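You operate a simulated robot arm through the tools that you are given. There is no shell and no other tool.

Carry out the task below with a simulated robot arm. There is one attempt and no reset: what you move stays moved.

## Task
Test the red bobbin on the tester; set it on the pad the display names.
Fine: tester slider in, press the green button, tester slider out before lifting it; GOOD or HOLD pad. Leave the other bobbins.

It is judged by the outcome, as a careful person would: the job done as asked, and still so three seconds after it is handed in. It fails if anything else is knocked over, pushed out of place, dropped, spilled or broken.

## Robot
A 7-joint arm with a two-finger parallel gripper, fixed in place. Base frame: the origin is at the foot of the arm, x ahead of it, y to its left, z up; the work surface is at about z = 0.76. Lengths are in m, angles in degrees, forces in N, time in s.
Its first joint turns from -166.0 to 166.0 degrees. Payload 4.4 kg.
Tool frame: the origin (TCP) lies between the finger pads and is the grasp point; the fingertips stand 0.023 m ahead of it; z points along the fingers, y is the line along which they close. Largest opening 0.094 m; finger width 0.038, thickness 0.01; the body of the gripper, 0.054 by 0.096 m, starts 0.039 m behind the TCP.
Orientation is that of the tool frame in the base frame, as [roll, pitch, yaw] about the fixed x, y, z axes, in that order (R = Rz(yaw) Ry(pitch) Rx(roll)). With the fingers straight down and closing along the base's y, the tool's x points along the base's -x, its y along +y and its z along -z.

## Interface
- The arm moves only by the tool nudge_tool. Its argument "series" is a list of rows, each a list of 7 numbers: the turn, a rotation vector about the tool's x, y, z in degrees, then the shift along the tool's x, y, z in m, then the finger opening in m, from 0 to 0.094. In form: [[ax, ay, az, tx, ty, tz, claw], ...]. A call has 1 to 20 rows; each row is the pose to reach, as a shift and turn from the pose commanded when the call began, along the tool's axes at that moment. A row lasts 0.2 s, in which the tool goes at most 0.05 m and 8.6 degrees; a call with a longer step from one row to the next is refused whole, and so is a gripper value outside its range. A pose out of reach is approached as far as the arm can. The call stops where the force on the tool passes 70 N (or 10 N more than at its start, if that is more) or the arm is blocked; 0.2 s more then pass. Each finger travels about 0.072 m/s and halts on what it meets, pressing with about 20 N; the grip force reading is that of the motor and also rises with nothing between the fingers. The clock runs only during rows and for 0.2 s after the last one: add rows that repeat a pose to give the fingers time. It gives the time, the measured TCP pose, the force on the tool (base axes), the opening and the grip force at its end, in the units of the frame above (readings bear some noise), with the torque about the TCP (base axes, N m) and any sound that the robot's microphone picked up.
- Cameras (640 x 400 px; columns grow to the right, rows downward): "scene" is fixed at [0.3991, 0.4991, 1.3551]; the picture's right is [-0.45, -0.89, 0.00], its down [-0.60, 0.31, -0.74] and it looks along [0.66, -0.33, -0.67] (base axes); focal length 338 px, centre (320, 200). "wrist" rides on the gripper at [0.086, 0.016, -0.074] in the tool frame; the picture's right is [-0.18, 0.98, 0.00], its down [-0.58, -0.11, -0.81] and it looks along [-0.79, -0.15, 0.59] (tool axes); focal length 243 px, centre (320, 200). There is no depth. A picture from a camera that has moved, and an enlarged one, comes with that camera's place and axes in the base frame and with its lens.
- get_image(camera): a new picture of that camera. No time passes.
- zoom(camera, box): a new picture of the part [left, top, right, bottom] of that camera's present view, enlarged. No time passes.
- hand_in(): hands the job in; it is judged then, once.

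Nothing tells you positions but the pictures and the camera data. Unless the task says otherwise, let go and move clear before handing in.

The tools are called by a JSON object that holds its "api" and its "payload". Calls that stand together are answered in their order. nudge_tool: Moves the arm, as the interface text tells. Its arguments: {"type":"object","properties":{"series":{"type":"array"}},"required":["series"]} The other tools are called the same way: get_image (camera) takes a picture; zoom (camera, box) takes an enlarged picture of a part of a camera's view; hand_in () hands the job in.

At the start:

```text
t: 0.0
eef_pos: [0.7264, 0.2332, 1.0978]
tool_rot: [-180.0, 0.0, -180.0]
force: [-0.1, 0.5, -0.6]
ft_torque: [0.0, 0.04, 0.0]
grip_width: 0.0939
finger_force: 0.0
```

scene: 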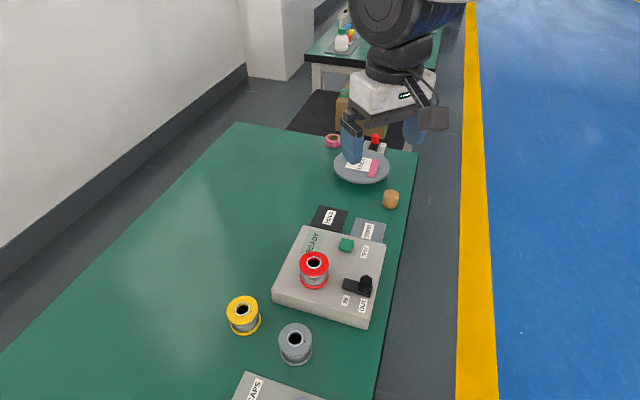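
wrist: 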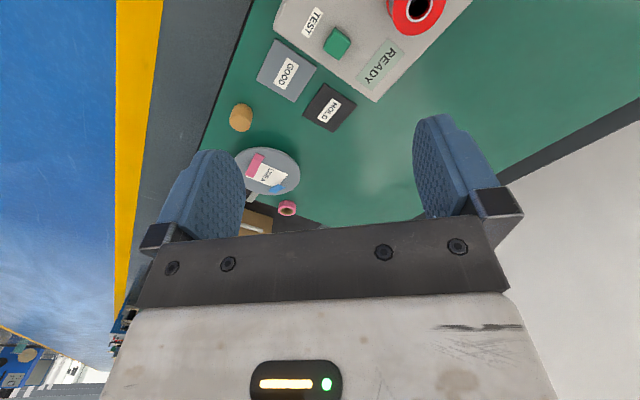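

I see the tester with the red bobbin already on it, a slider marked IN/OUT, a green button, and two pads (one dark, one grey) beyond it. I'll look closer before moving.

{"api": "zoom", "payload": {"camera": "scene", "box": [260, 190, 420, 340]}}

{"api": "zoom", "payload": {"camera": "wrist", "box": [220, 0, 480, 160]}}

{"api": "zoom", "payload": {"camera": "scene", "box": [310, 100, 430, 220]}}

{"api": "zoom", "payload": {"camera": "scene", "box": [200, 270, 400, 400]}}

```text
2.67 times, centred on (340, 265) of scene
camera zoom: at [0.3991, 0.4991, 1.3551], right [-0.45, -0.89, 0.0], down [-0.6, 0.31, -0.74], along [0.66, -0.33, -0.67], focal length 900 px, centre (267, 27)
```

zoom: 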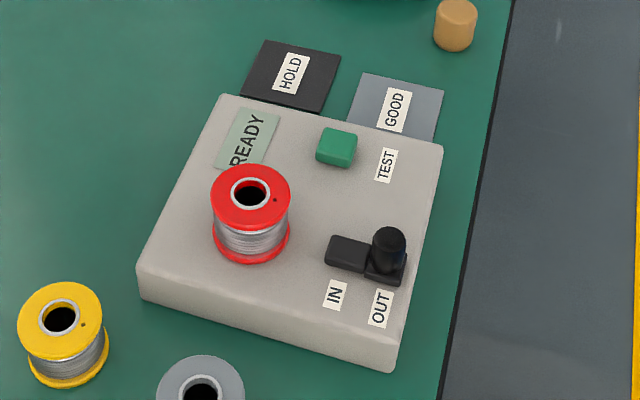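

```text
2.46 times, centred on (350, 80) of wrist
camera zoom: at [0.6385, 0.2489, 1.1718], right [0.18, 0.98, 0.0], down [0.58, -0.11, 0.81], along [0.79, -0.15, -0.59], focal length 597 px, centre (246, 495)
```

zoom: 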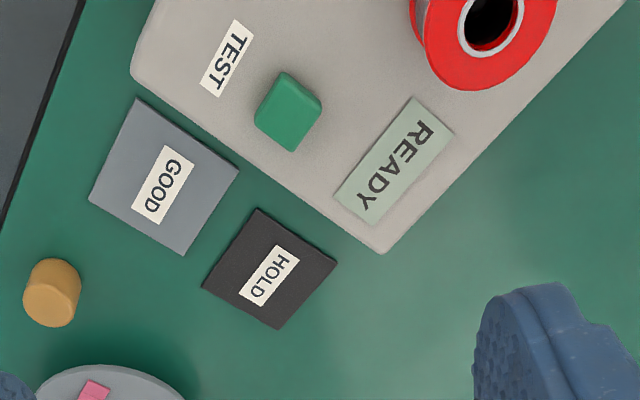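

```text
3.33 times, centred on (370, 160) of scene
camera zoom: at [0.3991, 0.4991, 1.3551], right [-0.45, -0.89, 0.0], down [-0.6, 0.31, -0.74], along [0.66, -0.33, -0.67], focal length 1125 px, centre (153, 333)
```

zoom: 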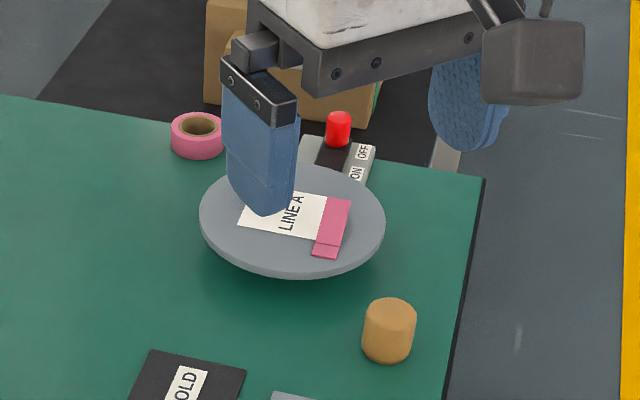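

```text
3.08 times, centred on (300, 335) of scene
camera zoom: at [0.3991, 0.4991, 1.3551], right [-0.45, -0.89, 0.0], down [-0.6, 0.31, -0.74], along [0.66, -0.33, -0.67], focal length 1038 px, centre (382, -215)
```

zoom: 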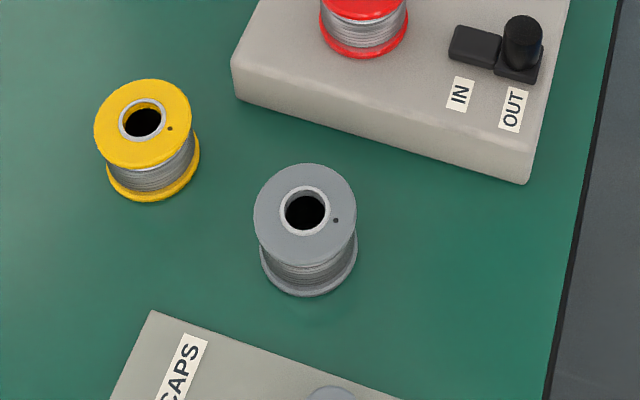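

The tester sits at about 45° to the base axes. Its top is at z≈0.80, the red bobbin is near (0.746, 0.335), the slider knob near (0.68, 0.26) at OUT, and the green button near (0.787, 0.24). I'll turn the tool to line up with the tester and look from a second angle, still up high.

{"api": "nudge_tool", "payload": {"series": [[0, 0, 7.5, 0.0127, 0.0245, 0.008, 0.094], [0, 0, 15, 0.0253, 0.049, 0.016, 0.094], [0, 0, 22.5, 0.038, 0.0735, 0.024, 0.094], [0, 0, 30, 0.0507, 0.098, 0.032, 0.094], [0, 0, 37.5, 0.0633, 0.1225, 0.04, 0.094], [0, 0, 45, 0.076, 0.147, 0.048, 0.094], [0, 0, 45, 0.076, 0.147, 0.048, 0.094]]}}

{"api": "get_image", "payload": {"camera": "wrist"}}

{"api": "get_image", "payload": {"camera": "scene"}}

```text
t: 1.6
eef_pos: [0.6486, 0.3808, 1.0499]
tool_rot: [179.9, -0.1, 135.0]
force: [0.4, 0.1, 0.0]
ft_torque: [0.01, -0.02, 0.02]
grip_width: 0.0939
finger_force: 0.0
```

```text
taken
camera wrist: at [0.5997, 0.4539, 1.1244], right [0.83, 0.56, 0.0], down [0.33, -0.49, 0.81], along [0.45, -0.67, -0.59], focal length 243 px, centre (320, 200)
```

wrist: 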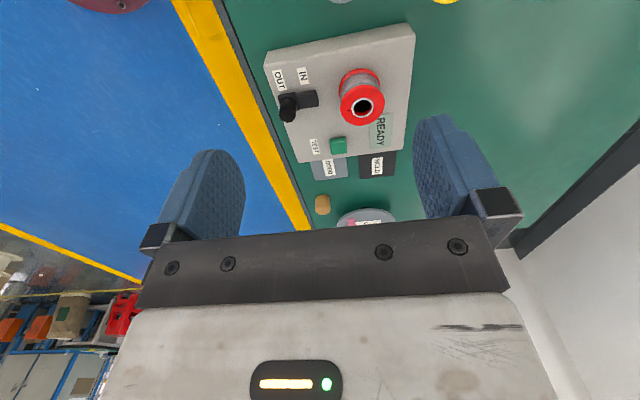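

```text
taken
```

scene: 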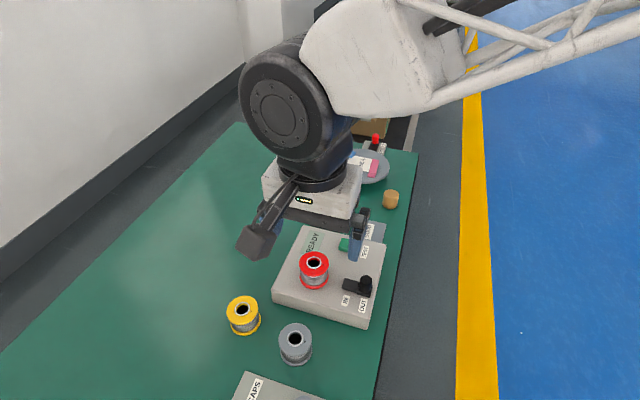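

{"api": "zoom", "payload": {"camera": "wrist", "box": [250, 10, 430, 130]}}

{"api": "zoom", "payload": {"camera": "wrist", "box": [280, 110, 430, 230]}}

{"api": "zoom", "payload": {"camera": "scene", "box": [330, 250, 400, 320]}}

```text
3.33 times, centred on (340, 70) of wrist
camera zoom: at [0.5997, 0.4539, 1.1244], right [0.83, 0.56, 0.0], down [0.33, -0.49, 0.81], along [0.45, -0.67, -0.59], focal length 809 px, centre (253, 633)
```

zoom: 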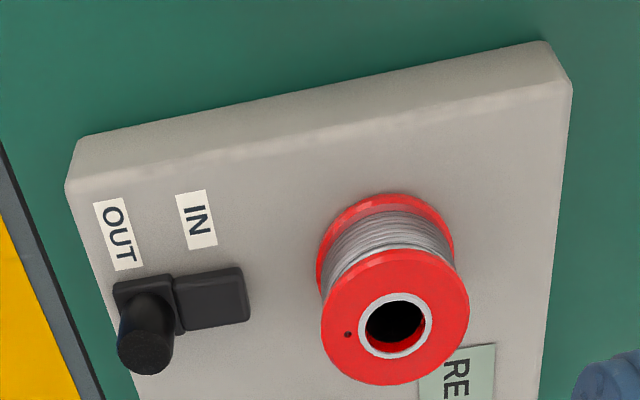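

```text
3.33 times, centred on (355, 170) of wrist
camera zoom: at [0.5997, 0.4539, 1.1244], right [0.83, 0.56, 0.0], down [0.33, -0.49, 0.81], along [0.45, -0.67, -0.59], focal length 809 px, centre (203, 300)
```

zoom: 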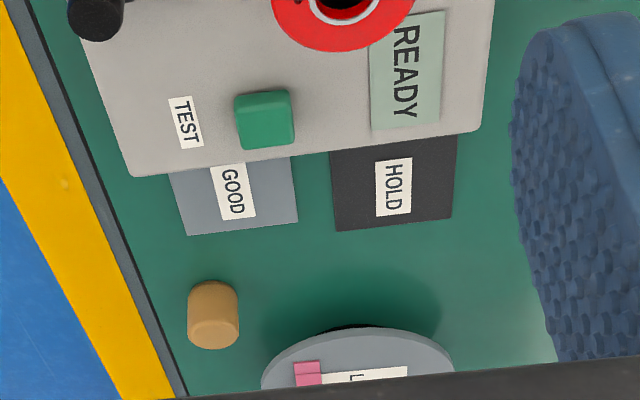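

```text
5.71 times, centred on (365, 285) of scene
camera zoom: at [0.3991, 0.4991, 1.3551], right [-0.45, -0.89, 0.0], down [-0.6, 0.31, -0.74], along [0.66, -0.33, -0.67], focal length 1928 px, centre (63, -286)
```

zoom: 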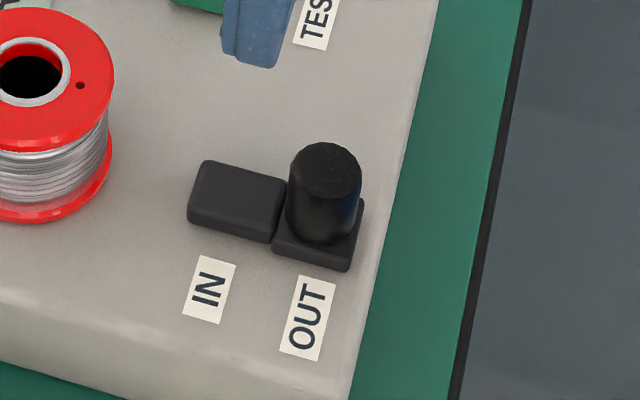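

From the two views, the knob top is near (0.674, 0.268, 0.843) and the bobbin top near (0.747, 0.336, 0.85). Next I'll move above the knob with the fingers partly closed and check alignment.

{"api": "nudge_tool", "payload": {"series": [[0, 0, 0, -0.0195, -0.0124, 0.024, 0.08], [0, 0, 0, -0.039, -0.0247, 0.048, 0.07], [0, 0, 0, -0.0586, -0.0371, 0.072, 0.06], [0, 0, 0, -0.0782, -0.0494, 0.096, 0.06], [0, 0, 0, -0.0977, -0.0618, 0.12, 0.06], [0, 0, 0, -0.0977, -0.0618, 0.12, 0.06]]}}

{"api": "get_image", "payload": {"camera": "wrist"}}

{"api": "get_image", "payload": {"camera": "scene"}}

```text
t: 3.0
eef_pos: [0.6747, 0.2673, 0.9294]
tool_rot: [180.0, -0.1, 135.0]
force: [0.0, 0.3, -0.1]
ft_torque: [0.0, -0.02, 0.0]
grip_width: 0.0598
finger_force: 0.1
```

```text
taken
camera wrist: at [0.6246, 0.3403, 1.0033], right [0.82, 0.57, 0.0], down [0.33, -0.49, 0.81], along [0.46, -0.67, -0.59], focal length 243 px, centre (320, 200)
```

wrist: 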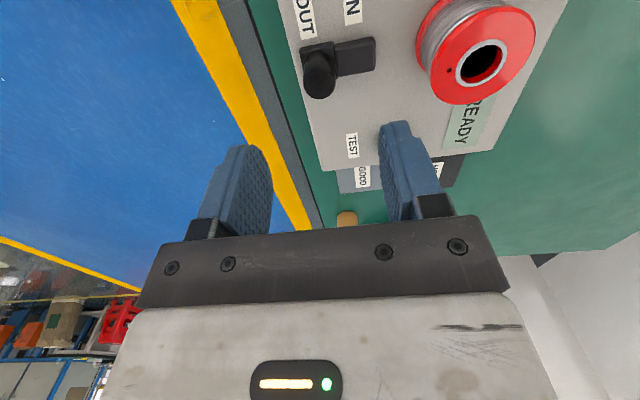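

```text
taken
```

scene: 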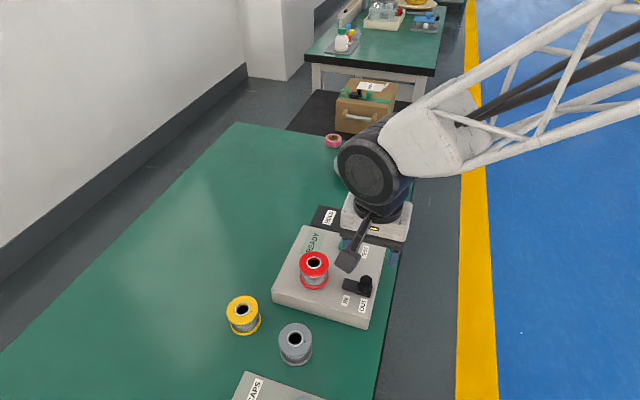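

{"api": "zoom", "payload": {"camera": "wrist", "box": [280, 0, 440, 120]}}

{"api": "zoom", "payload": {"camera": "wrist", "box": [380, 0, 580, 160]}}

```text
3.33 times, centred on (360, 60) of wrist
camera zoom: at [0.6246, 0.3403, 1.0033], right [0.82, 0.57, 0.0], down [0.33, -0.49, 0.81], along [0.46, -0.67, -0.59], focal length 809 px, centre (187, 667)
```

zoom: 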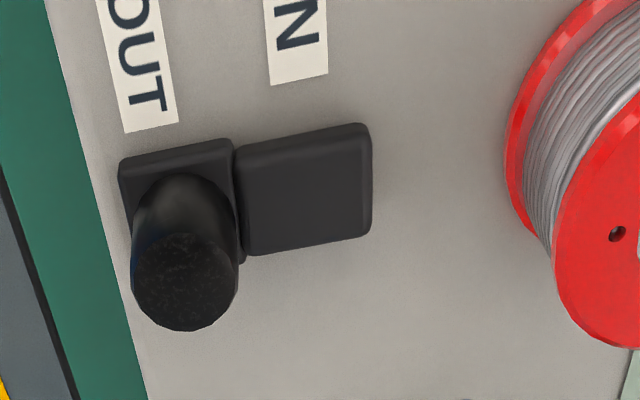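

```text
2.50 times, centred on (480, 80) of wrist
camera zoom: at [0.6246, 0.3403, 1.0033], right [0.82, 0.57, 0.0], down [0.33, -0.49, 0.81], along [0.46, -0.67, -0.59], focal length 606 px, centre (-80, 500)
```

zoom: 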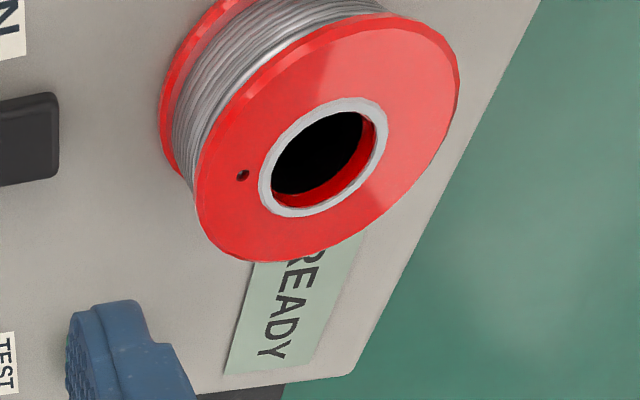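

The knob is almost directly under the tool. I'll lower straight down until the fingertips straddle its upper half, then check.

{"api": "nudge_tool", "payload": {"series": [[0, 0, 0, 0.001, 0.0, 0.025, 0.06], [0, 0, 0, 0.002, 0.0, 0.05, 0.06], [0, 0, 0, 0.002, 0.0, 0.065, 0.06], [0, 0, 0, 0.002, 0.0, 0.077, 0.06], [0, 0, 0, 0.002, 0.0, 0.077, 0.06]]}}

{"api": "get_image", "payload": {"camera": "wrist"}}

{"api": "zoom", "payload": {"camera": "scene", "box": [280, 210, 420, 330]}}

```text
t: 4.2
eef_pos: [0.6732, 0.2677, 0.8525]
tool_rot: [179.9, 0.0, 134.9]
force: [-0.2, -0.8, -0.2]
ft_torque: [-0.02, -0.02, 0.01]
grip_width: 0.06
finger_force: 0.0
```

```text
taken
camera wrist: at [0.6237, 0.3411, 0.9266], right [0.82, 0.57, 0.0], down [0.33, -0.49, 0.81], along [0.46, -0.67, -0.59], focal length 243 px, centre (320, 200)
```

wrist: 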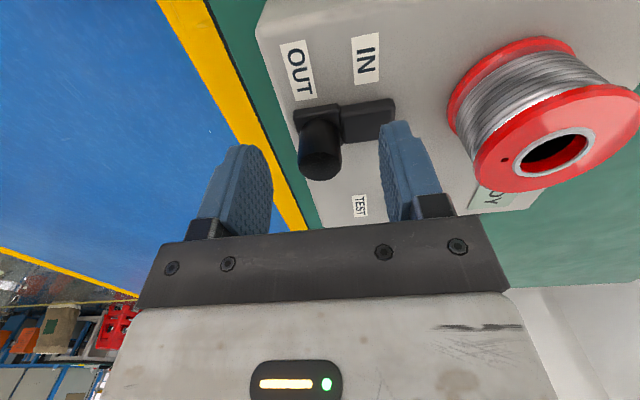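

```text
3.33 times, centred on (350, 270) of scene
camera zoom: at [0.3991, 0.4991, 1.3551], right [-0.45, -0.89, 0.0], down [-0.6, 0.31, -0.74], along [0.66, -0.33, -0.67], focal length 1125 px, centre (220, -33)
```

zoom: 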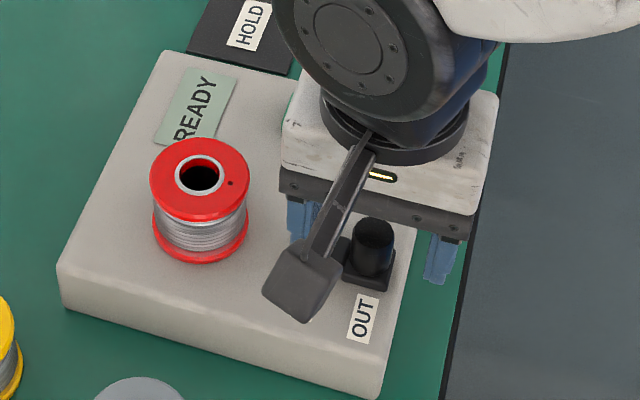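

The knob sits between the fingers and the tips clear the track. I'll go down another 10 mm and close on it.

{"api": "nudge_tool", "payload": {"series": [[0, 0, 0, 0, 0, 0.005, 0.06], [0, 0, 0, 0, 0, 0.01, 0.06], [0, 0, 0, 0, 0, 0.01, 0.04], [0, 0, 0, 0, 0, 0.01, 0.02], [0, 0, 0, 0, 0, 0.01, 0.015], [0, 0, 0, 0, 0, 0.01, 0.015]]}}

{"api": "get_image", "payload": {"camera": "wrist"}}

```text
t: 5.6
eef_pos: [0.6734, 0.2682, 0.8429]
tool_rot: [-179.9, 0.0, 134.9]
force: [8.9, 9.6, -5.3]
ft_torque: [-0.28, 0.19, 0.01]
grip_width: 0.0228
finger_force: 45.3
```

```text
taken
camera wrist: at [0.6232, 0.3409, 0.9164], right [0.82, 0.57, 0.0], down [0.33, -0.49, 0.81], along [0.46, -0.67, -0.59], focal length 243 px, centre (320, 200)
```

wrist: 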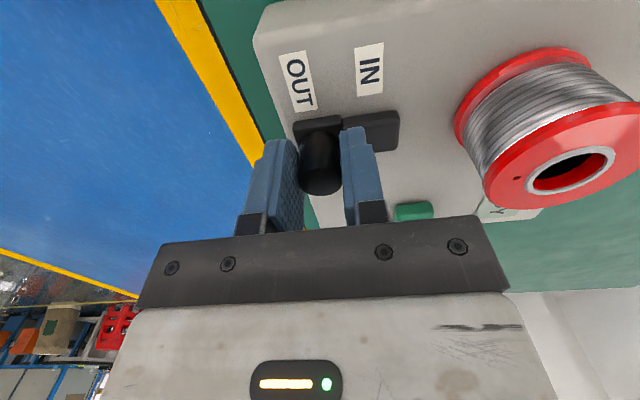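

The knob is gripped (22.8 mm wide). Now I'll slide it towards IN along the tool's +y.

{"api": "nudge_tool", "payload": {"series": [[0, 0, 0, 0, 0.004, 0, 0.015], [0, 0, 0, 0, 0.008, 0, 0.015], [0, 0, 0, 0, 0.012, 0, 0.015], [0, 0, 0, 0, 0.016, 0, 0.015], [0, 0, 0, 0, 0.02, 0, 0.015], [0, 0, 0, 0, 0.02, 0, 0.015]]}}

{"api": "get_image", "payload": {"camera": "wrist"}}

{"api": "zoom", "payload": {"camera": "scene", "box": [280, 210, 420, 330]}}

```text
t: 7.0
eef_pos: [0.6869, 0.2816, 0.8424]
tool_rot: [180.0, 0.0, 135.0]
force: [12.0, -13.1, -4.6]
ft_torque: [0.46, 0.01, 0.04]
grip_width: 0.0228
finger_force: 45.1
```

```text
taken
camera wrist: at [0.637, 0.3547, 0.9164], right [0.83, 0.56, 0.0], down [0.33, -0.49, 0.81], along [0.46, -0.67, -0.59], focal length 243 px, centre (320, 200)
```

wrist: 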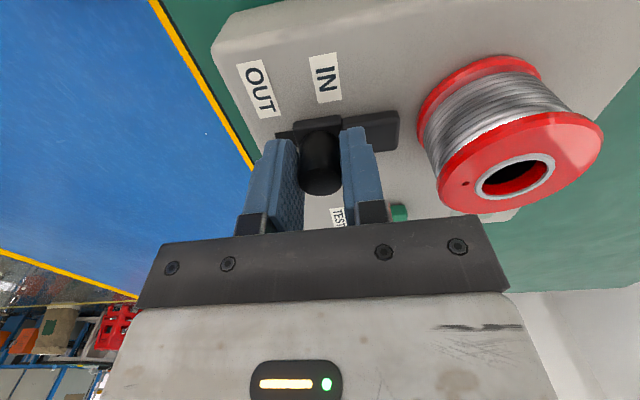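

```text
3.33 times, centred on (350, 270) of scene
camera zoom: at [0.3991, 0.4991, 1.3551], right [-0.45, -0.89, 0.0], down [-0.6, 0.31, -0.74], along [0.66, -0.33, -0.67], focal length 1125 px, centre (220, -33)
```

zoom: 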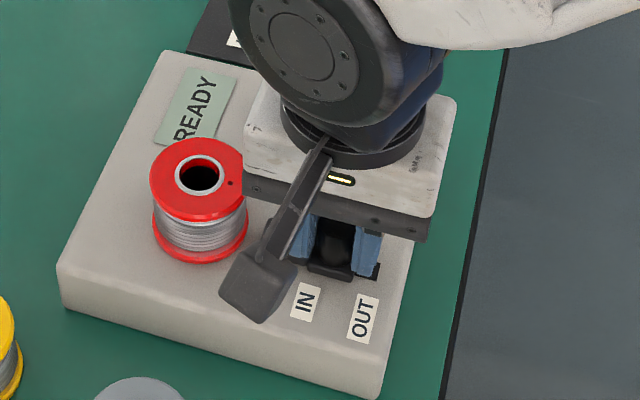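

The slider is moving with the tool, with a small side force. I'll continue inward with a slight lateral relief, watching for the end stop.

{"api": "nudge_tool", "payload": {"series": [[0, 0, 0, -0.001, 0.0, 0, 0.015], [0, 0, 0, -0.001, 0.003, 0, 0.015], [0, 0, 0, -0.001, 0.006, 0, 0.015], [0, 0, 0, -0.001, 0.008, 0, 0.015], [0, 0, 0, -0.001, 0.008, 0, 0.015]]}}

{"api": "zoom", "payload": {"camera": "wrist", "box": [200, 40, 440, 220]}}

{"api": "zoom", "payload": {"camera": "scene", "box": [280, 210, 420, 330]}}

```text
t: 8.2
eef_pos: [0.6926, 0.2871, 0.8417]
tool_rot: [-179.8, -0.1, 135.0]
force: [-51.4, -7.5, 20.0]
ft_torque: [0.22, 0.12, -0.21]
grip_width: 0.0228
finger_force: 44.9
```

```text
2.22 times, centred on (320, 130) of wrist
camera zoom: at [0.642, 0.3595, 0.9164], right [0.82, 0.57, 0.0], down [0.34, -0.49, 0.81], along [0.45, -0.67, -0.59], focal length 539 px, centre (320, 356)
```

zoom: 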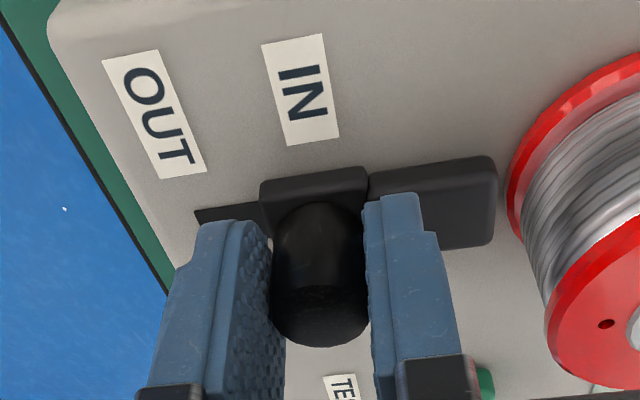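

```text
3.33 times, centred on (350, 270) of scene
camera zoom: at [0.3991, 0.4991, 1.3551], right [-0.45, -0.89, 0.0], down [-0.6, 0.31, -0.74], along [0.66, -0.33, -0.67], focal length 1125 px, centre (220, -33)
```

zoom: 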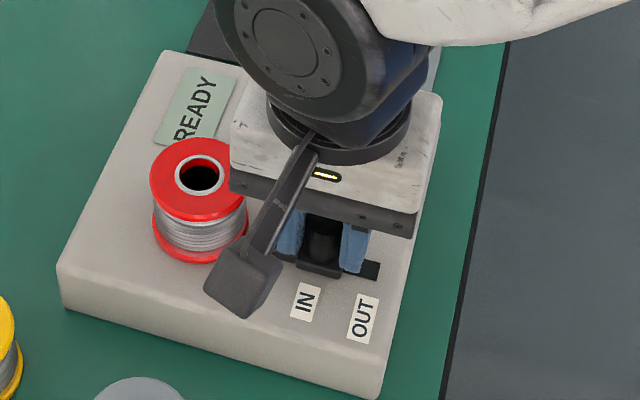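

The slider looks about fully in, and resistance is rising in both directions. I'll take off the side load and check that it's really at the stop.

{"api": "nudge_tool", "payload": {"series": [[0, 0, 0, 0.0006, 0.0, 0, 0.015], [0, 0, 0, 0.0006, 0.0, 0, 0.015]]}}

```text
t: 8.8
eef_pos: [0.6921, 0.2872, 0.8421]
tool_rot: [-179.9, 0.0, 135.0]
force: [-52.8, -32.8, 21.7]
ft_torque: [0.21, 0.51, -0.14]
grip_width: 0.0227
finger_force: 45.2
```

It is firmly against the IN stop (about 60 N along the travel). I'll back off the load and then open the fingers.

{"api": "nudge_tool", "payload": {"series": [[0, 0, 0, 0.0003, -0.0008, 0, 0.015], [0, 0, 0, 0.0003, -0.0011, 0, 0.015], [0, 0, 0, 0.0003, -0.0011, 0, 0.015]]}}

{"api": "zoom", "payload": {"camera": "wrist", "box": [200, 40, 440, 220]}}

```text
t: 9.6
eef_pos: [0.6909, 0.2868, 0.8416]
tool_rot: [180.0, 0.0, 135.0]
force: [-17.8, -34.2, -5.5]
ft_torque: [-0.16, -0.28, -0.03]
grip_width: 0.0228
finger_force: 44.9
```

```text
2.22 times, centred on (320, 130) of wrist
camera zoom: at [0.6419, 0.3593, 0.9163], right [0.83, 0.56, 0.0], down [0.33, -0.49, 0.81], along [0.46, -0.67, -0.59], focal length 539 px, centre (320, 356)
```

zoom: 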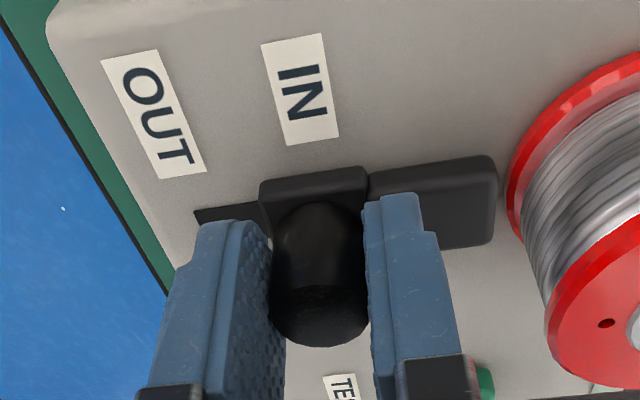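

{"api": "nudge_tool", "payload": {"series": [[0, 0, 0, 0, -0.0003, 0, 0.03], [0, 0, 0, 0, -0.0006, 0, 0.04], [0, 0, 0, 0, -0.0006, 0, 0.04], [0, 0, 0, 0, -0.0006, 0, 0.04]]}}

{"api": "zoom", "payload": {"camera": "wrist", "box": [200, 40, 440, 220]}}

```text
t: 10.6
eef_pos: [0.692, 0.2875, 0.8434]
tool_rot: [-180.0, 0.0, 135.0]
force: [-0.1, 0.3, -1.2]
ft_torque: [0.0, 0.01, 0.02]
grip_width: 0.04
finger_force: 0.0
```

```text
2.22 times, centred on (320, 130) of wrist
camera zoom: at [0.6413, 0.3599, 0.9171], right [0.82, 0.57, 0.0], down [0.33, -0.49, 0.81], along [0.46, -0.67, -0.59], focal length 539 px, centre (320, 356)
```

zoom: 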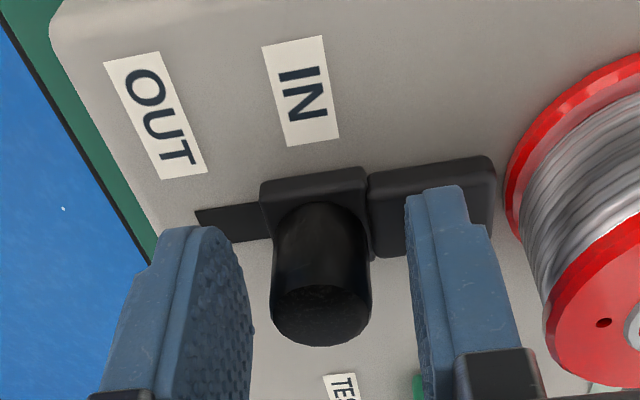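

The slider stayed IN and the fingers are clear. I'll lift, close the fingers, and move above the green button.

{"api": "nudge_tool", "payload": {"series": [[0, 0, 0, 0, 0, 0.0, 0.04], [0, 0, 0, 0, 0, -0.03, 0.04], [0, 0, 0, 0, 0, -0.06, 0.03], [0, 0, 0, 0, 0, -0.09, 0.0], [0, 0, 0, 0, 0, -0.1, 0.0], [0, 0, 0, 0, 0, -0.1, 0.0]]}}

{"api": "get_image", "payload": {"camera": "wrist"}}

{"api": "zoom", "payload": {"camera": "scene", "box": [260, 190, 420, 340]}}

```text
t: 12.0
eef_pos: [0.691, 0.2871, 0.9415]
tool_rot: [-179.9, 0.0, 135.0]
force: [-0.6, 0.1, 0.4]
ft_torque: [0.02, 0.01, 0.03]
grip_width: 0.0001
finger_force: 19.8
```

```text
taken
camera wrist: at [0.6414, 0.36, 1.0158], right [0.82, 0.57, 0.0], down [0.33, -0.49, 0.81], along [0.46, -0.67, -0.59], focal length 243 px, centre (320, 200)
```

wrist: 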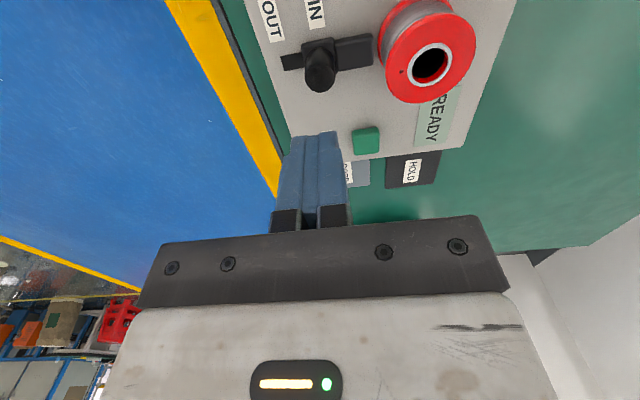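

```text
2.67 times, centred on (340, 265) of scene
camera zoom: at [0.3991, 0.4991, 1.3551], right [-0.45, -0.89, 0.0], down [-0.6, 0.31, -0.74], along [0.66, -0.33, -0.67], focal length 900 px, centre (267, 27)
```

zoom: 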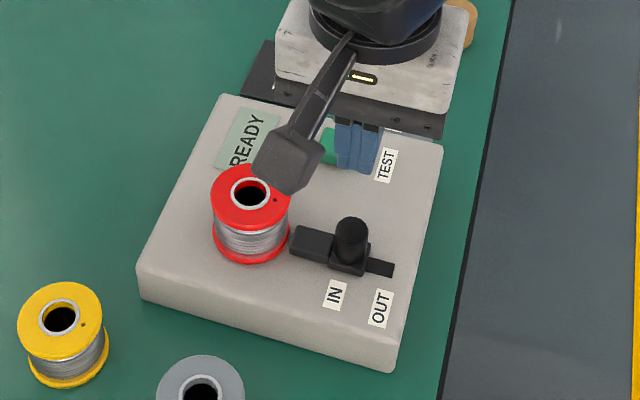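

{"api": "zoom", "payload": {"camera": "wrist", "box": [320, 80, 480, 200]}}

```text
3.33 times, centred on (400, 140) of wrist
camera zoom: at [0.6414, 0.36, 1.0158], right [0.82, 0.57, 0.0], down [0.33, -0.49, 0.81], along [0.46, -0.67, -0.59], focal length 809 px, centre (53, 400)
```

zoom: 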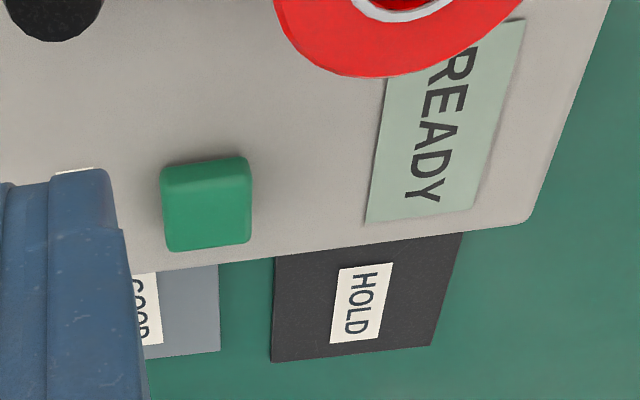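

The button's top is near (0.779, 0.2465). I'll move above it with the fingers closed and check before pressing.

{"api": "nudge_tool", "payload": {"series": [[0, 0, 0, -0.03, 0.011, 0.0, 0.0], [0, 0, 0, -0.06, 0.0223, 0.0, 0.0], [0, 0, 0, -0.0909, 0.0335, 0.01, 0.0], [0, 0, 0, -0.0909, 0.0335, 0.04, 0.0], [0, 0, 0, -0.0909, 0.0335, 0.065, 0.0], [0, 0, 0, -0.0909, 0.0335, 0.065, 0.0]]}}

{"api": "get_image", "payload": {"camera": "wrist"}}

{"api": "zoom", "payload": {"camera": "scene", "box": [260, 190, 420, 340]}}

```text
t: 13.4
eef_pos: [0.7789, 0.2442, 0.8789]
tool_rot: [180.0, 0.0, 135.0]
force: [0.1, -0.2, -0.1]
ft_torque: [-0.01, -0.01, -0.02]
grip_width: 0.0001
finger_force: 19.5
```

```text
taken
camera wrist: at [0.7291, 0.3181, 0.9521], right [0.82, 0.57, 0.0], down [0.33, -0.49, 0.81], along [0.46, -0.67, -0.59], focal length 243 px, centre (320, 200)
```

wrist: 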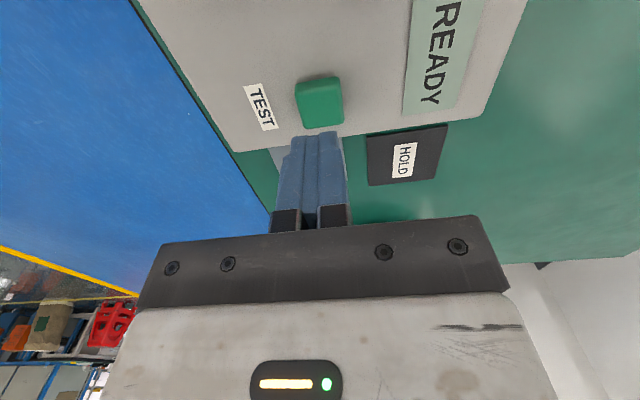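

```text
2.67 times, centred on (340, 265) of scene
camera zoom: at [0.3991, 0.4991, 1.3551], right [-0.45, -0.89, 0.0], down [-0.6, 0.31, -0.74], along [0.66, -0.33, -0.67], focal length 900 px, centre (267, 27)
```

zoom: 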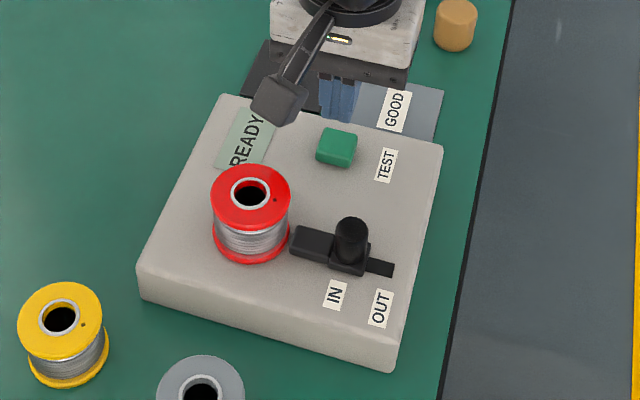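

The closed fingertips are right above the green button. I'll lower in small steps until I get a press.

{"api": "nudge_tool", "payload": {"series": [[0, 0, 0, 0, 0.0, 0.015, 0.0], [0, 0, 0, 0, 0.0, 0.03, 0.0], [0, 0, 0, 0, 0.0, 0.036, 0.0], [0, 0, 0, 0, 0.0, 0.038, 0.0]]}}

{"api": "zoom", "payload": {"camera": "wrist", "box": [240, 0, 480, 180]}}

```text
t: 14.4
eef_pos: [0.779, 0.247, 0.8394]
tool_rot: [180.0, -0.1, 134.9]
force: [0.1, -0.7, 1.4]
ft_torque: [-0.01, -0.01, 0.04]
grip_width: 0.0
finger_force: 20.6
```

```text
2.22 times, centred on (360, 90) of wrist
camera zoom: at [0.7299, 0.3186, 0.9141], right [0.82, 0.57, 0.0], down [0.33, -0.49, 0.81], along [0.46, -0.67, -0.59], focal length 539 px, centre (231, 444)
```

zoom: 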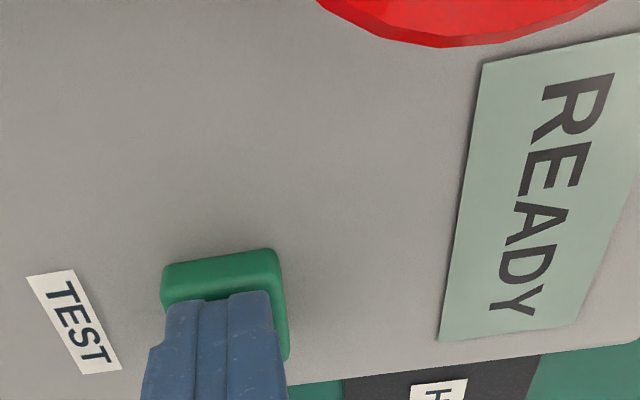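

{"api": "nudge_tool", "payload": {"series": [[0, 0, 0, 0, 0.001, 0.001, 0.0], [0, 0, 0, 0, 0.001, 0.002, 0.0], [0, 0, 0, 0, 0.001, 0.003, 0.0]]}}

{"api": "zoom", "payload": {"camera": "wrist", "box": [240, 0, 480, 180]}}

```text
t: 15.2
eef_pos: [0.7807, 0.2473, 0.8351]
tool_rot: [-179.9, -0.1, 135.1]
force: [1.6, -1.7, 2.8]
ft_torque: [-0.01, -0.05, 0.01]
grip_width: 0.0001
finger_force: 19.6
heard: click
```

```text
2.22 times, centred on (360, 90) of wrist
camera zoom: at [0.7303, 0.3196, 0.911], right [0.82, 0.57, 0.0], down [0.33, -0.49, 0.81], along [0.46, -0.67, -0.59], focal length 539 px, centre (231, 444)
```

zoom: 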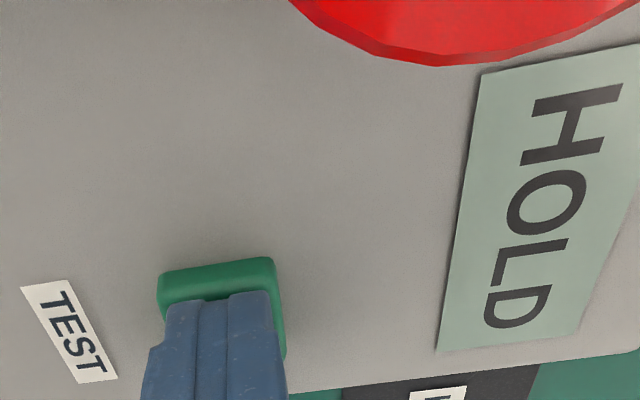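

There was a click and the display now reads HOLD. I'll lift off the button and check that the reading stays.

{"api": "nudge_tool", "payload": {"series": [[0, 0, 0, 0, 0, -0.01, 0.0], [0, 0, 0, 0, 0, -0.04, 0.0], [0, 0, 0, 0, 0, -0.08, 0.0], [0, 0, 0, 0, 0, -0.115, 0.0], [0, 0, 0, 0, 0, -0.115, 0.0]]}}

{"api": "get_image", "payload": {"camera": "wrist"}}

{"api": "zoom", "payload": {"camera": "scene", "box": [260, 190, 420, 340]}}

```text
t: 16.4
eef_pos: [0.7806, 0.2454, 0.9518]
tool_rot: [-179.9, 0.0, 135.0]
force: [0.0, 0.1, -0.4]
ft_torque: [0.01, 0.01, 0.01]
grip_width: 0.0
finger_force: 20.0
```

```text
taken
camera wrist: at [0.7295, 0.3178, 1.0263], right [0.82, 0.57, 0.0], down [0.33, -0.49, 0.81], along [0.46, -0.67, -0.59], focal length 243 px, centre (320, 200)
```

wrist: 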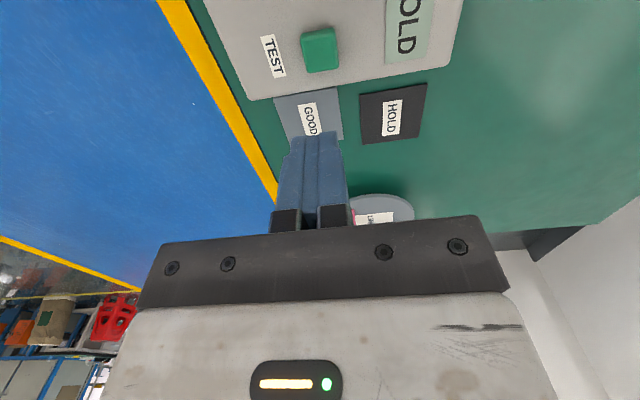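

```text
2.67 times, centred on (340, 265) of scene
camera zoom: at [0.3991, 0.4991, 1.3551], right [-0.45, -0.89, 0.0], down [-0.6, 0.31, -0.74], along [0.66, -0.33, -0.67], focal length 900 px, centre (267, 27)
```

zoom: 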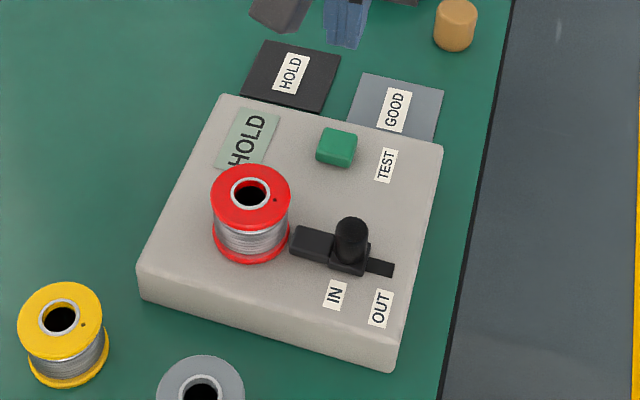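

{"api": "zoom", "payload": {"camera": "wrist", "box": [330, 60, 450, 150]}}

```text
4.44 times, centred on (390, 105) of wrist
camera zoom: at [0.7295, 0.3178, 1.0263], right [0.82, 0.57, 0.0], down [0.33, -0.49, 0.81], along [0.46, -0.67, -0.59], focal length 1078 px, centre (9, 622)
```

zoom: 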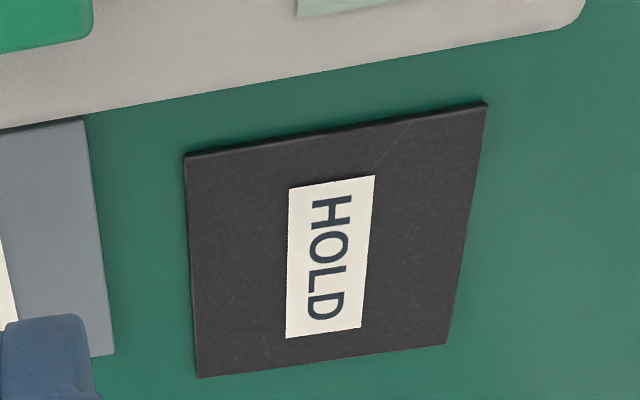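

The display clearly says HOLD, and the HOLD pad centre is at about (0.906, 0.218). Next I'll return to the knob at its IN position with the fingers open to 40 mm, ready to slide it OUT.

{"api": "nudge_tool", "payload": {"series": [[0, 0, 0, 0.03, -0.0115, 0.0, 0.01], [0, 0, 0, 0.06, -0.023, 0.0, 0.03], [0, 0, 0, 0.0909, -0.0345, 0.005, 0.04], [0, 0, 0, 0.0909, -0.0345, 0.03, 0.04], [0, 0, 0, 0.0909, -0.0345, 0.06, 0.04], [0, 0, 0, 0.0909, -0.0345, 0.08, 0.04], [0, 0, 0, 0.0909, -0.0345, 0.08, 0.04]]}}

{"api": "zoom", "payload": {"camera": "wrist", "box": [200, 20, 480, 220]}}

```text
t: 18.0
eef_pos: [0.6929, 0.2857, 0.8712]
tool_rot: [179.9, 0.1, 135.0]
force: [-0.3, -0.3, 1.0]
ft_torque: [-0.01, 0.0, 0.02]
grip_width: 0.04
finger_force: 0.1
```

```text
2.00 times, centred on (340, 120) of wrist
camera zoom: at [0.6421, 0.3584, 0.9454], right [0.82, 0.57, 0.0], down [0.33, -0.49, 0.81], along [0.46, -0.67, -0.59], focal length 485 px, centre (280, 360)
```

zoom: 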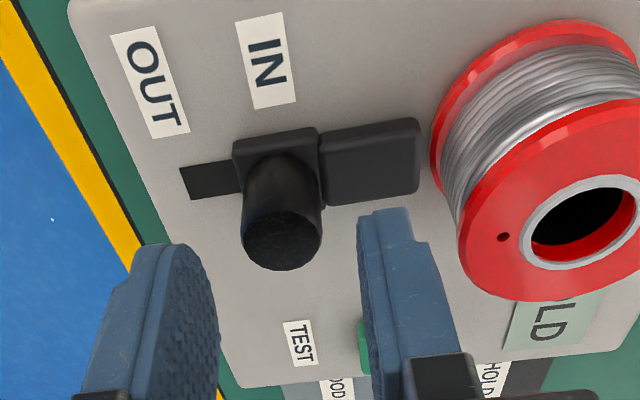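

{"api": "nudge_tool", "payload": {"series": [[0, 0, 0, 0, -0.0005, 0.015, 0.04], [0, 0, 0, 0, -0.0005, 0.028, 0.04], [0, 0, 0, 0, -0.0005, 0.029, 0.03], [0, 0, 0, 0, -0.0005, 0.029, 0.015], [0, 0, 0, 0, -0.0005, 0.029, 0.015], [0, 0, 0, 0, -0.0005, 0.029, 0.015]]}}

```text
t: 19.4
eef_pos: [0.6916, 0.2862, 0.8427]
tool_rot: [180.0, 0.0, 134.9]
force: [0.8, -0.3, -2.6]
ft_torque: [0.33, -0.4, 0.04]
grip_width: 0.0228
finger_force: 44.9
```

The knob is gripped cleanly again with almost no side load. I'll slide it OUT now.

{"api": "nudge_tool", "payload": {"series": [[0, 0, 0, 0, -0.004, 0, 0.015], [0, 0, 0, 0, -0.008, 0, 0.015], [0, 0, 0, 0, -0.012, 0, 0.015], [0, 0, 0, 0, -0.016, 0, 0.015], [0, 0, 0, 0, -0.02, 0, 0.015], [0, 0, 0, 0, -0.024, 0, 0.015], [0, 0, 0, 0, -0.0255, 0, 0.015], [0, 0, 0, 0, -0.0255, 0, 0.015]]}}

{"api": "zoom", "payload": {"camera": "wrist", "box": [200, 20, 480, 220]}}

```text
t: 21.2
eef_pos: [0.675, 0.2687, 0.8429]
tool_rot: [180.0, 0.1, 135.0]
force: [14.6, -14.4, 4.3]
ft_torque: [-1.01, -0.51, 0.03]
grip_width: 0.0228
finger_force: 45.0
```

```text
2.00 times, centred on (340, 120) of wrist
camera zoom: at [0.6238, 0.3409, 0.9169], right [0.83, 0.56, 0.0], down [0.33, -0.49, 0.81], along [0.46, -0.67, -0.59], focal length 485 px, centre (280, 360)
```

zoom: 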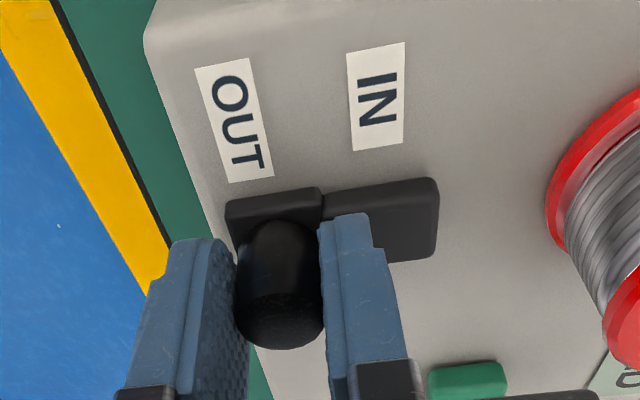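

{"api": "nudge_tool", "payload": {"series": [[0, 0, 0, -0.0004, 0, 0, 0.015], [0, 0, 0, -0.0004, -0.0007, 0, 0.015], [0, 0, 0, -0.0004, -0.0014, 0, 0.015], [0, 0, 0, -0.0004, -0.0014, 0, 0.015]]}}

{"api": "zoom", "payload": {"camera": "wrist", "box": [200, 20, 480, 220]}}

```text
t: 22.2
eef_pos: [0.6734, 0.2678, 0.8432]
tool_rot: [179.9, 0.1, 135.0]
force: [38.8, 6.1, -7.2]
ft_torque: [-0.02, 0.18, -0.13]
grip_width: 0.0228
finger_force: 44.5
```

```text
2.00 times, centred on (340, 120) of wrist
camera zoom: at [0.6233, 0.3406, 0.9169], right [0.82, 0.57, 0.0], down [0.33, -0.49, 0.81], along [0.46, -0.66, -0.59], focal length 485 px, centre (280, 360)
```

zoom: 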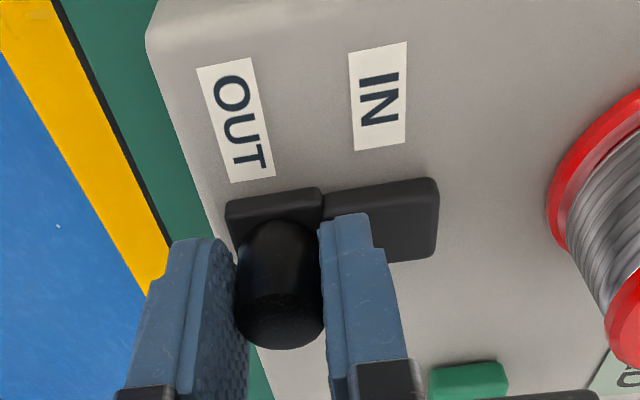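

The slider is back at its original OUT spot and against the stop. I'll relax the load, open, and lift clear.

{"api": "nudge_tool", "payload": {"series": [[0, 0, 0, 0, 0.0006, 0, 0.015], [0, 0, 0, 0, 0.0006, 0, 0.03], [0, 0, 0, 0, 0.0006, 0, 0.045], [0, 0, 0, 0, 0.0006, 0, 0.045], [0, 0, 0, 0, 0.0006, -0.03, 0.045], [0, 0, 0, 0, 0.0006, -0.07, 0.045], [0, 0, 0, 0, 0.0006, -0.11, 0.07], [0, 0, 0, 0, 0.0006, -0.11, 0.094], [0, 0, 0, 0, 0.0006, -0.11, 0.094]]}}

{"api": "get_image", "payload": {"camera": "wrist"}}

{"api": "zoom", "payload": {"camera": "scene", "box": [260, 190, 420, 340]}}

```text
t: 24.2
eef_pos: [0.6737, 0.2658, 0.9519]
tool_rot: [180.0, 0.1, 134.9]
force: [0.6, -0.3, 0.1]
ft_torque: [-0.02, -0.02, 0.03]
grip_width: 0.0939
finger_force: 0.1
```

```text
taken
camera wrist: at [0.6226, 0.3388, 1.026], right [0.82, 0.57, 0.0], down [0.33, -0.49, 0.81], along [0.46, -0.67, -0.59], focal length 243 px, centre (320, 200)
```

wrist: 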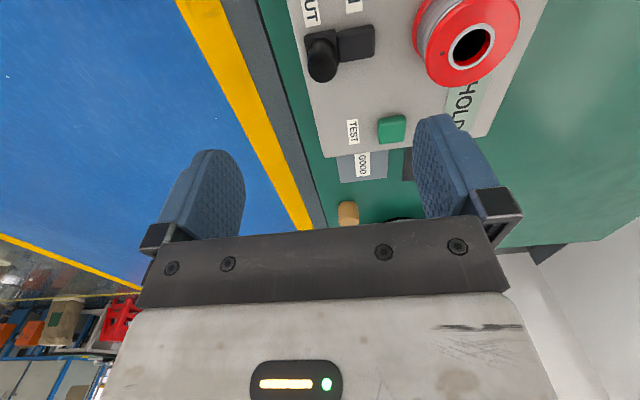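

```text
2.67 times, centred on (340, 265) of scene
camera zoom: at [0.3991, 0.4991, 1.3551], right [-0.45, -0.89, 0.0], down [-0.6, 0.31, -0.74], along [0.66, -0.33, -0.67], focal length 900 px, centre (267, 27)
```

zoom: 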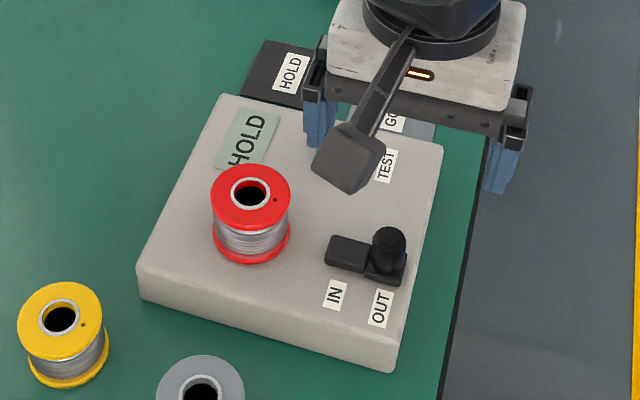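

The slider is OUT and upright, the display still says HOLD, and nothing else has moved. I'll go above the red bobbin at height and turn the gripper back 45° so the fingers miss the slider bar.

{"api": "nudge_tool", "payload": {"series": [[0, 0, -7.5, 0, 0.017, 0, 0.09], [0, 0, -15, 0, 0.033, 0, 0.09], [0, 0, -22.5, 0, 0.05, 0, 0.09], [0, 0, -30, -0.0009, 0.067, 0, 0.09], [0, 0, -37.5, -0.0009, 0.083, 0, 0.09], [0, 0, -45, -0.0009, 0.0999, 0, 0.09], [0, 0, -45, -0.0009, 0.0999, 0, 0.09]]}}

{"api": "get_image", "payload": {"camera": "wrist"}}

{"api": "get_image", "payload": {"camera": "scene"}}

```text
t: 25.8
eef_pos: [0.7445, 0.3365, 0.9518]
tool_rot: [180.0, 0.0, -179.8]
force: [-0.1, 0.2, 0.2]
ft_torque: [-0.03, 0.03, 0.03]
grip_width: 0.0901
finger_force: 0.1
```

```text
taken
camera wrist: at [0.6577, 0.3527, 1.0265], right [0.18, 0.98, 0.0], down [0.58, -0.11, 0.81], along [0.79, -0.15, -0.59], focal length 243 px, centre (320, 200)
```

wrist: 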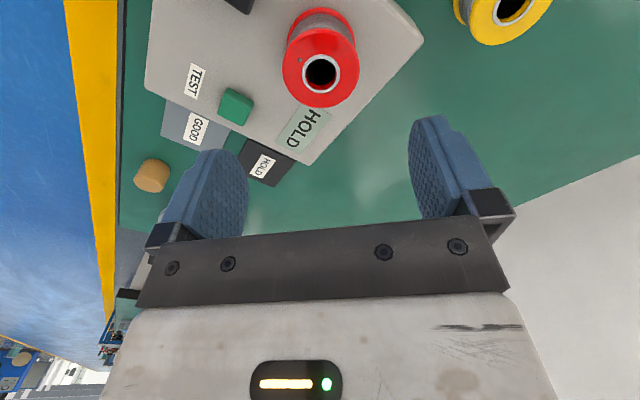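

```text
taken
```

scene: 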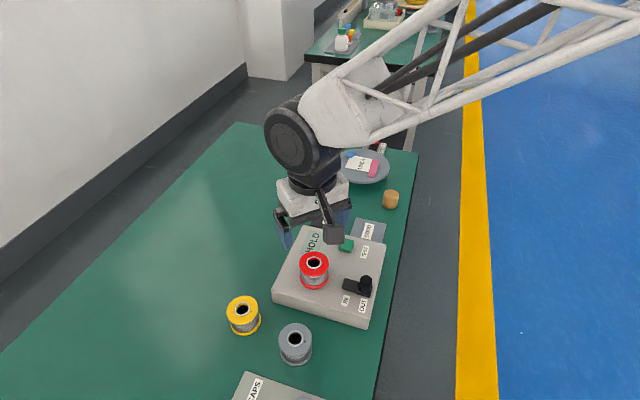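

{"api": "zoom", "payload": {"camera": "wrist", "box": [240, 0, 400, 120]}}

```text
3.33 times, centred on (320, 60) of wrist
camera zoom: at [0.6577, 0.3527, 1.0265], right [0.18, 0.98, 0.0], down [0.58, -0.11, 0.81], along [0.79, -0.15, -0.59], focal length 809 px, centre (320, 667)
```

zoom: 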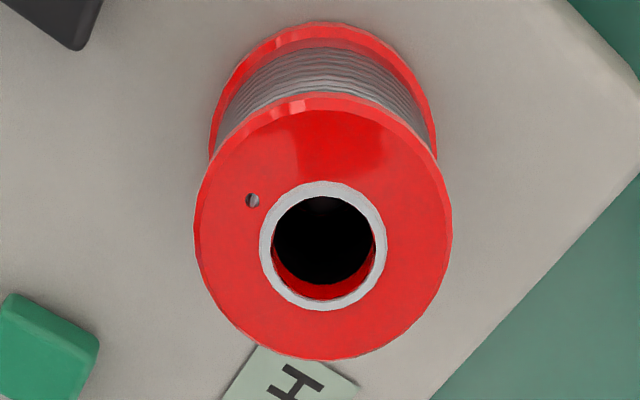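

The bobbin's top is centred under the gripper, at z≈0.849. I'll descend around it in two stages with the fingers nearly fully open.

{"api": "nudge_tool", "payload": {"series": [[0, 0, 0, 0, 0.0003, 0.03, 0.086], [0, 0, 0, 0, 0.0005, 0.06, 0.086], [0, 0, 0, 0, 0.0005, 0.085, 0.086], [0, 0, 0, 0, 0.0005, 0.1, 0.086], [0, 0, 0, 0, 0.0005, 0.1, 0.086]]}}

{"api": "get_image", "payload": {"camera": "wrist"}}

{"api": "zoom", "payload": {"camera": "scene", "box": [260, 200, 400, 320]}}

```text
t: 27.0
eef_pos: [0.7456, 0.3385, 0.8516]
tool_rot: [180.0, 0.0, -179.9]
force: [-0.2, -0.3, -0.6]
ft_torque: [0.01, 0.04, -0.01]
grip_width: 0.086
finger_force: 0.1
```

```text
taken
camera wrist: at [0.6583, 0.3542, 0.9265], right [0.18, 0.98, 0.0], down [0.58, -0.11, 0.81], along [0.79, -0.15, -0.59], focal length 243 px, centre (320, 200)
```

wrist: 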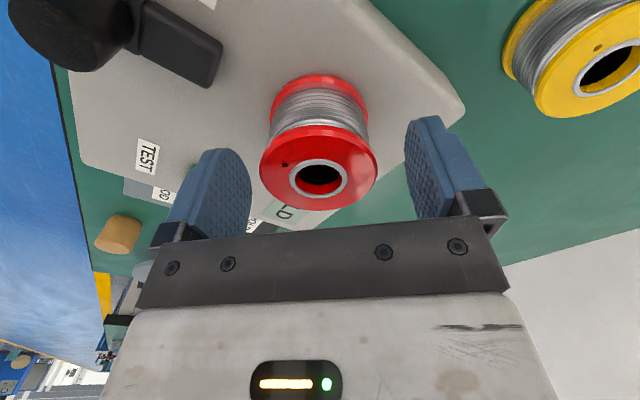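

```text
3.33 times, centred on (330, 260) of scene
camera zoom: at [0.3991, 0.4991, 1.3551], right [-0.45, -0.89, 0.0], down [-0.6, 0.31, -0.74], along [0.66, -0.33, -0.67], focal length 1125 px, centre (287, 0)
```

zoom: 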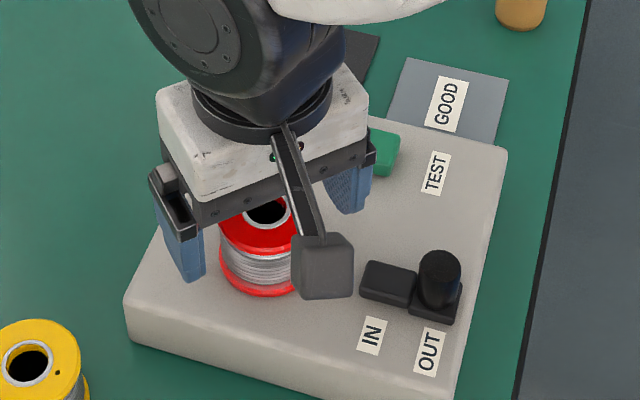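

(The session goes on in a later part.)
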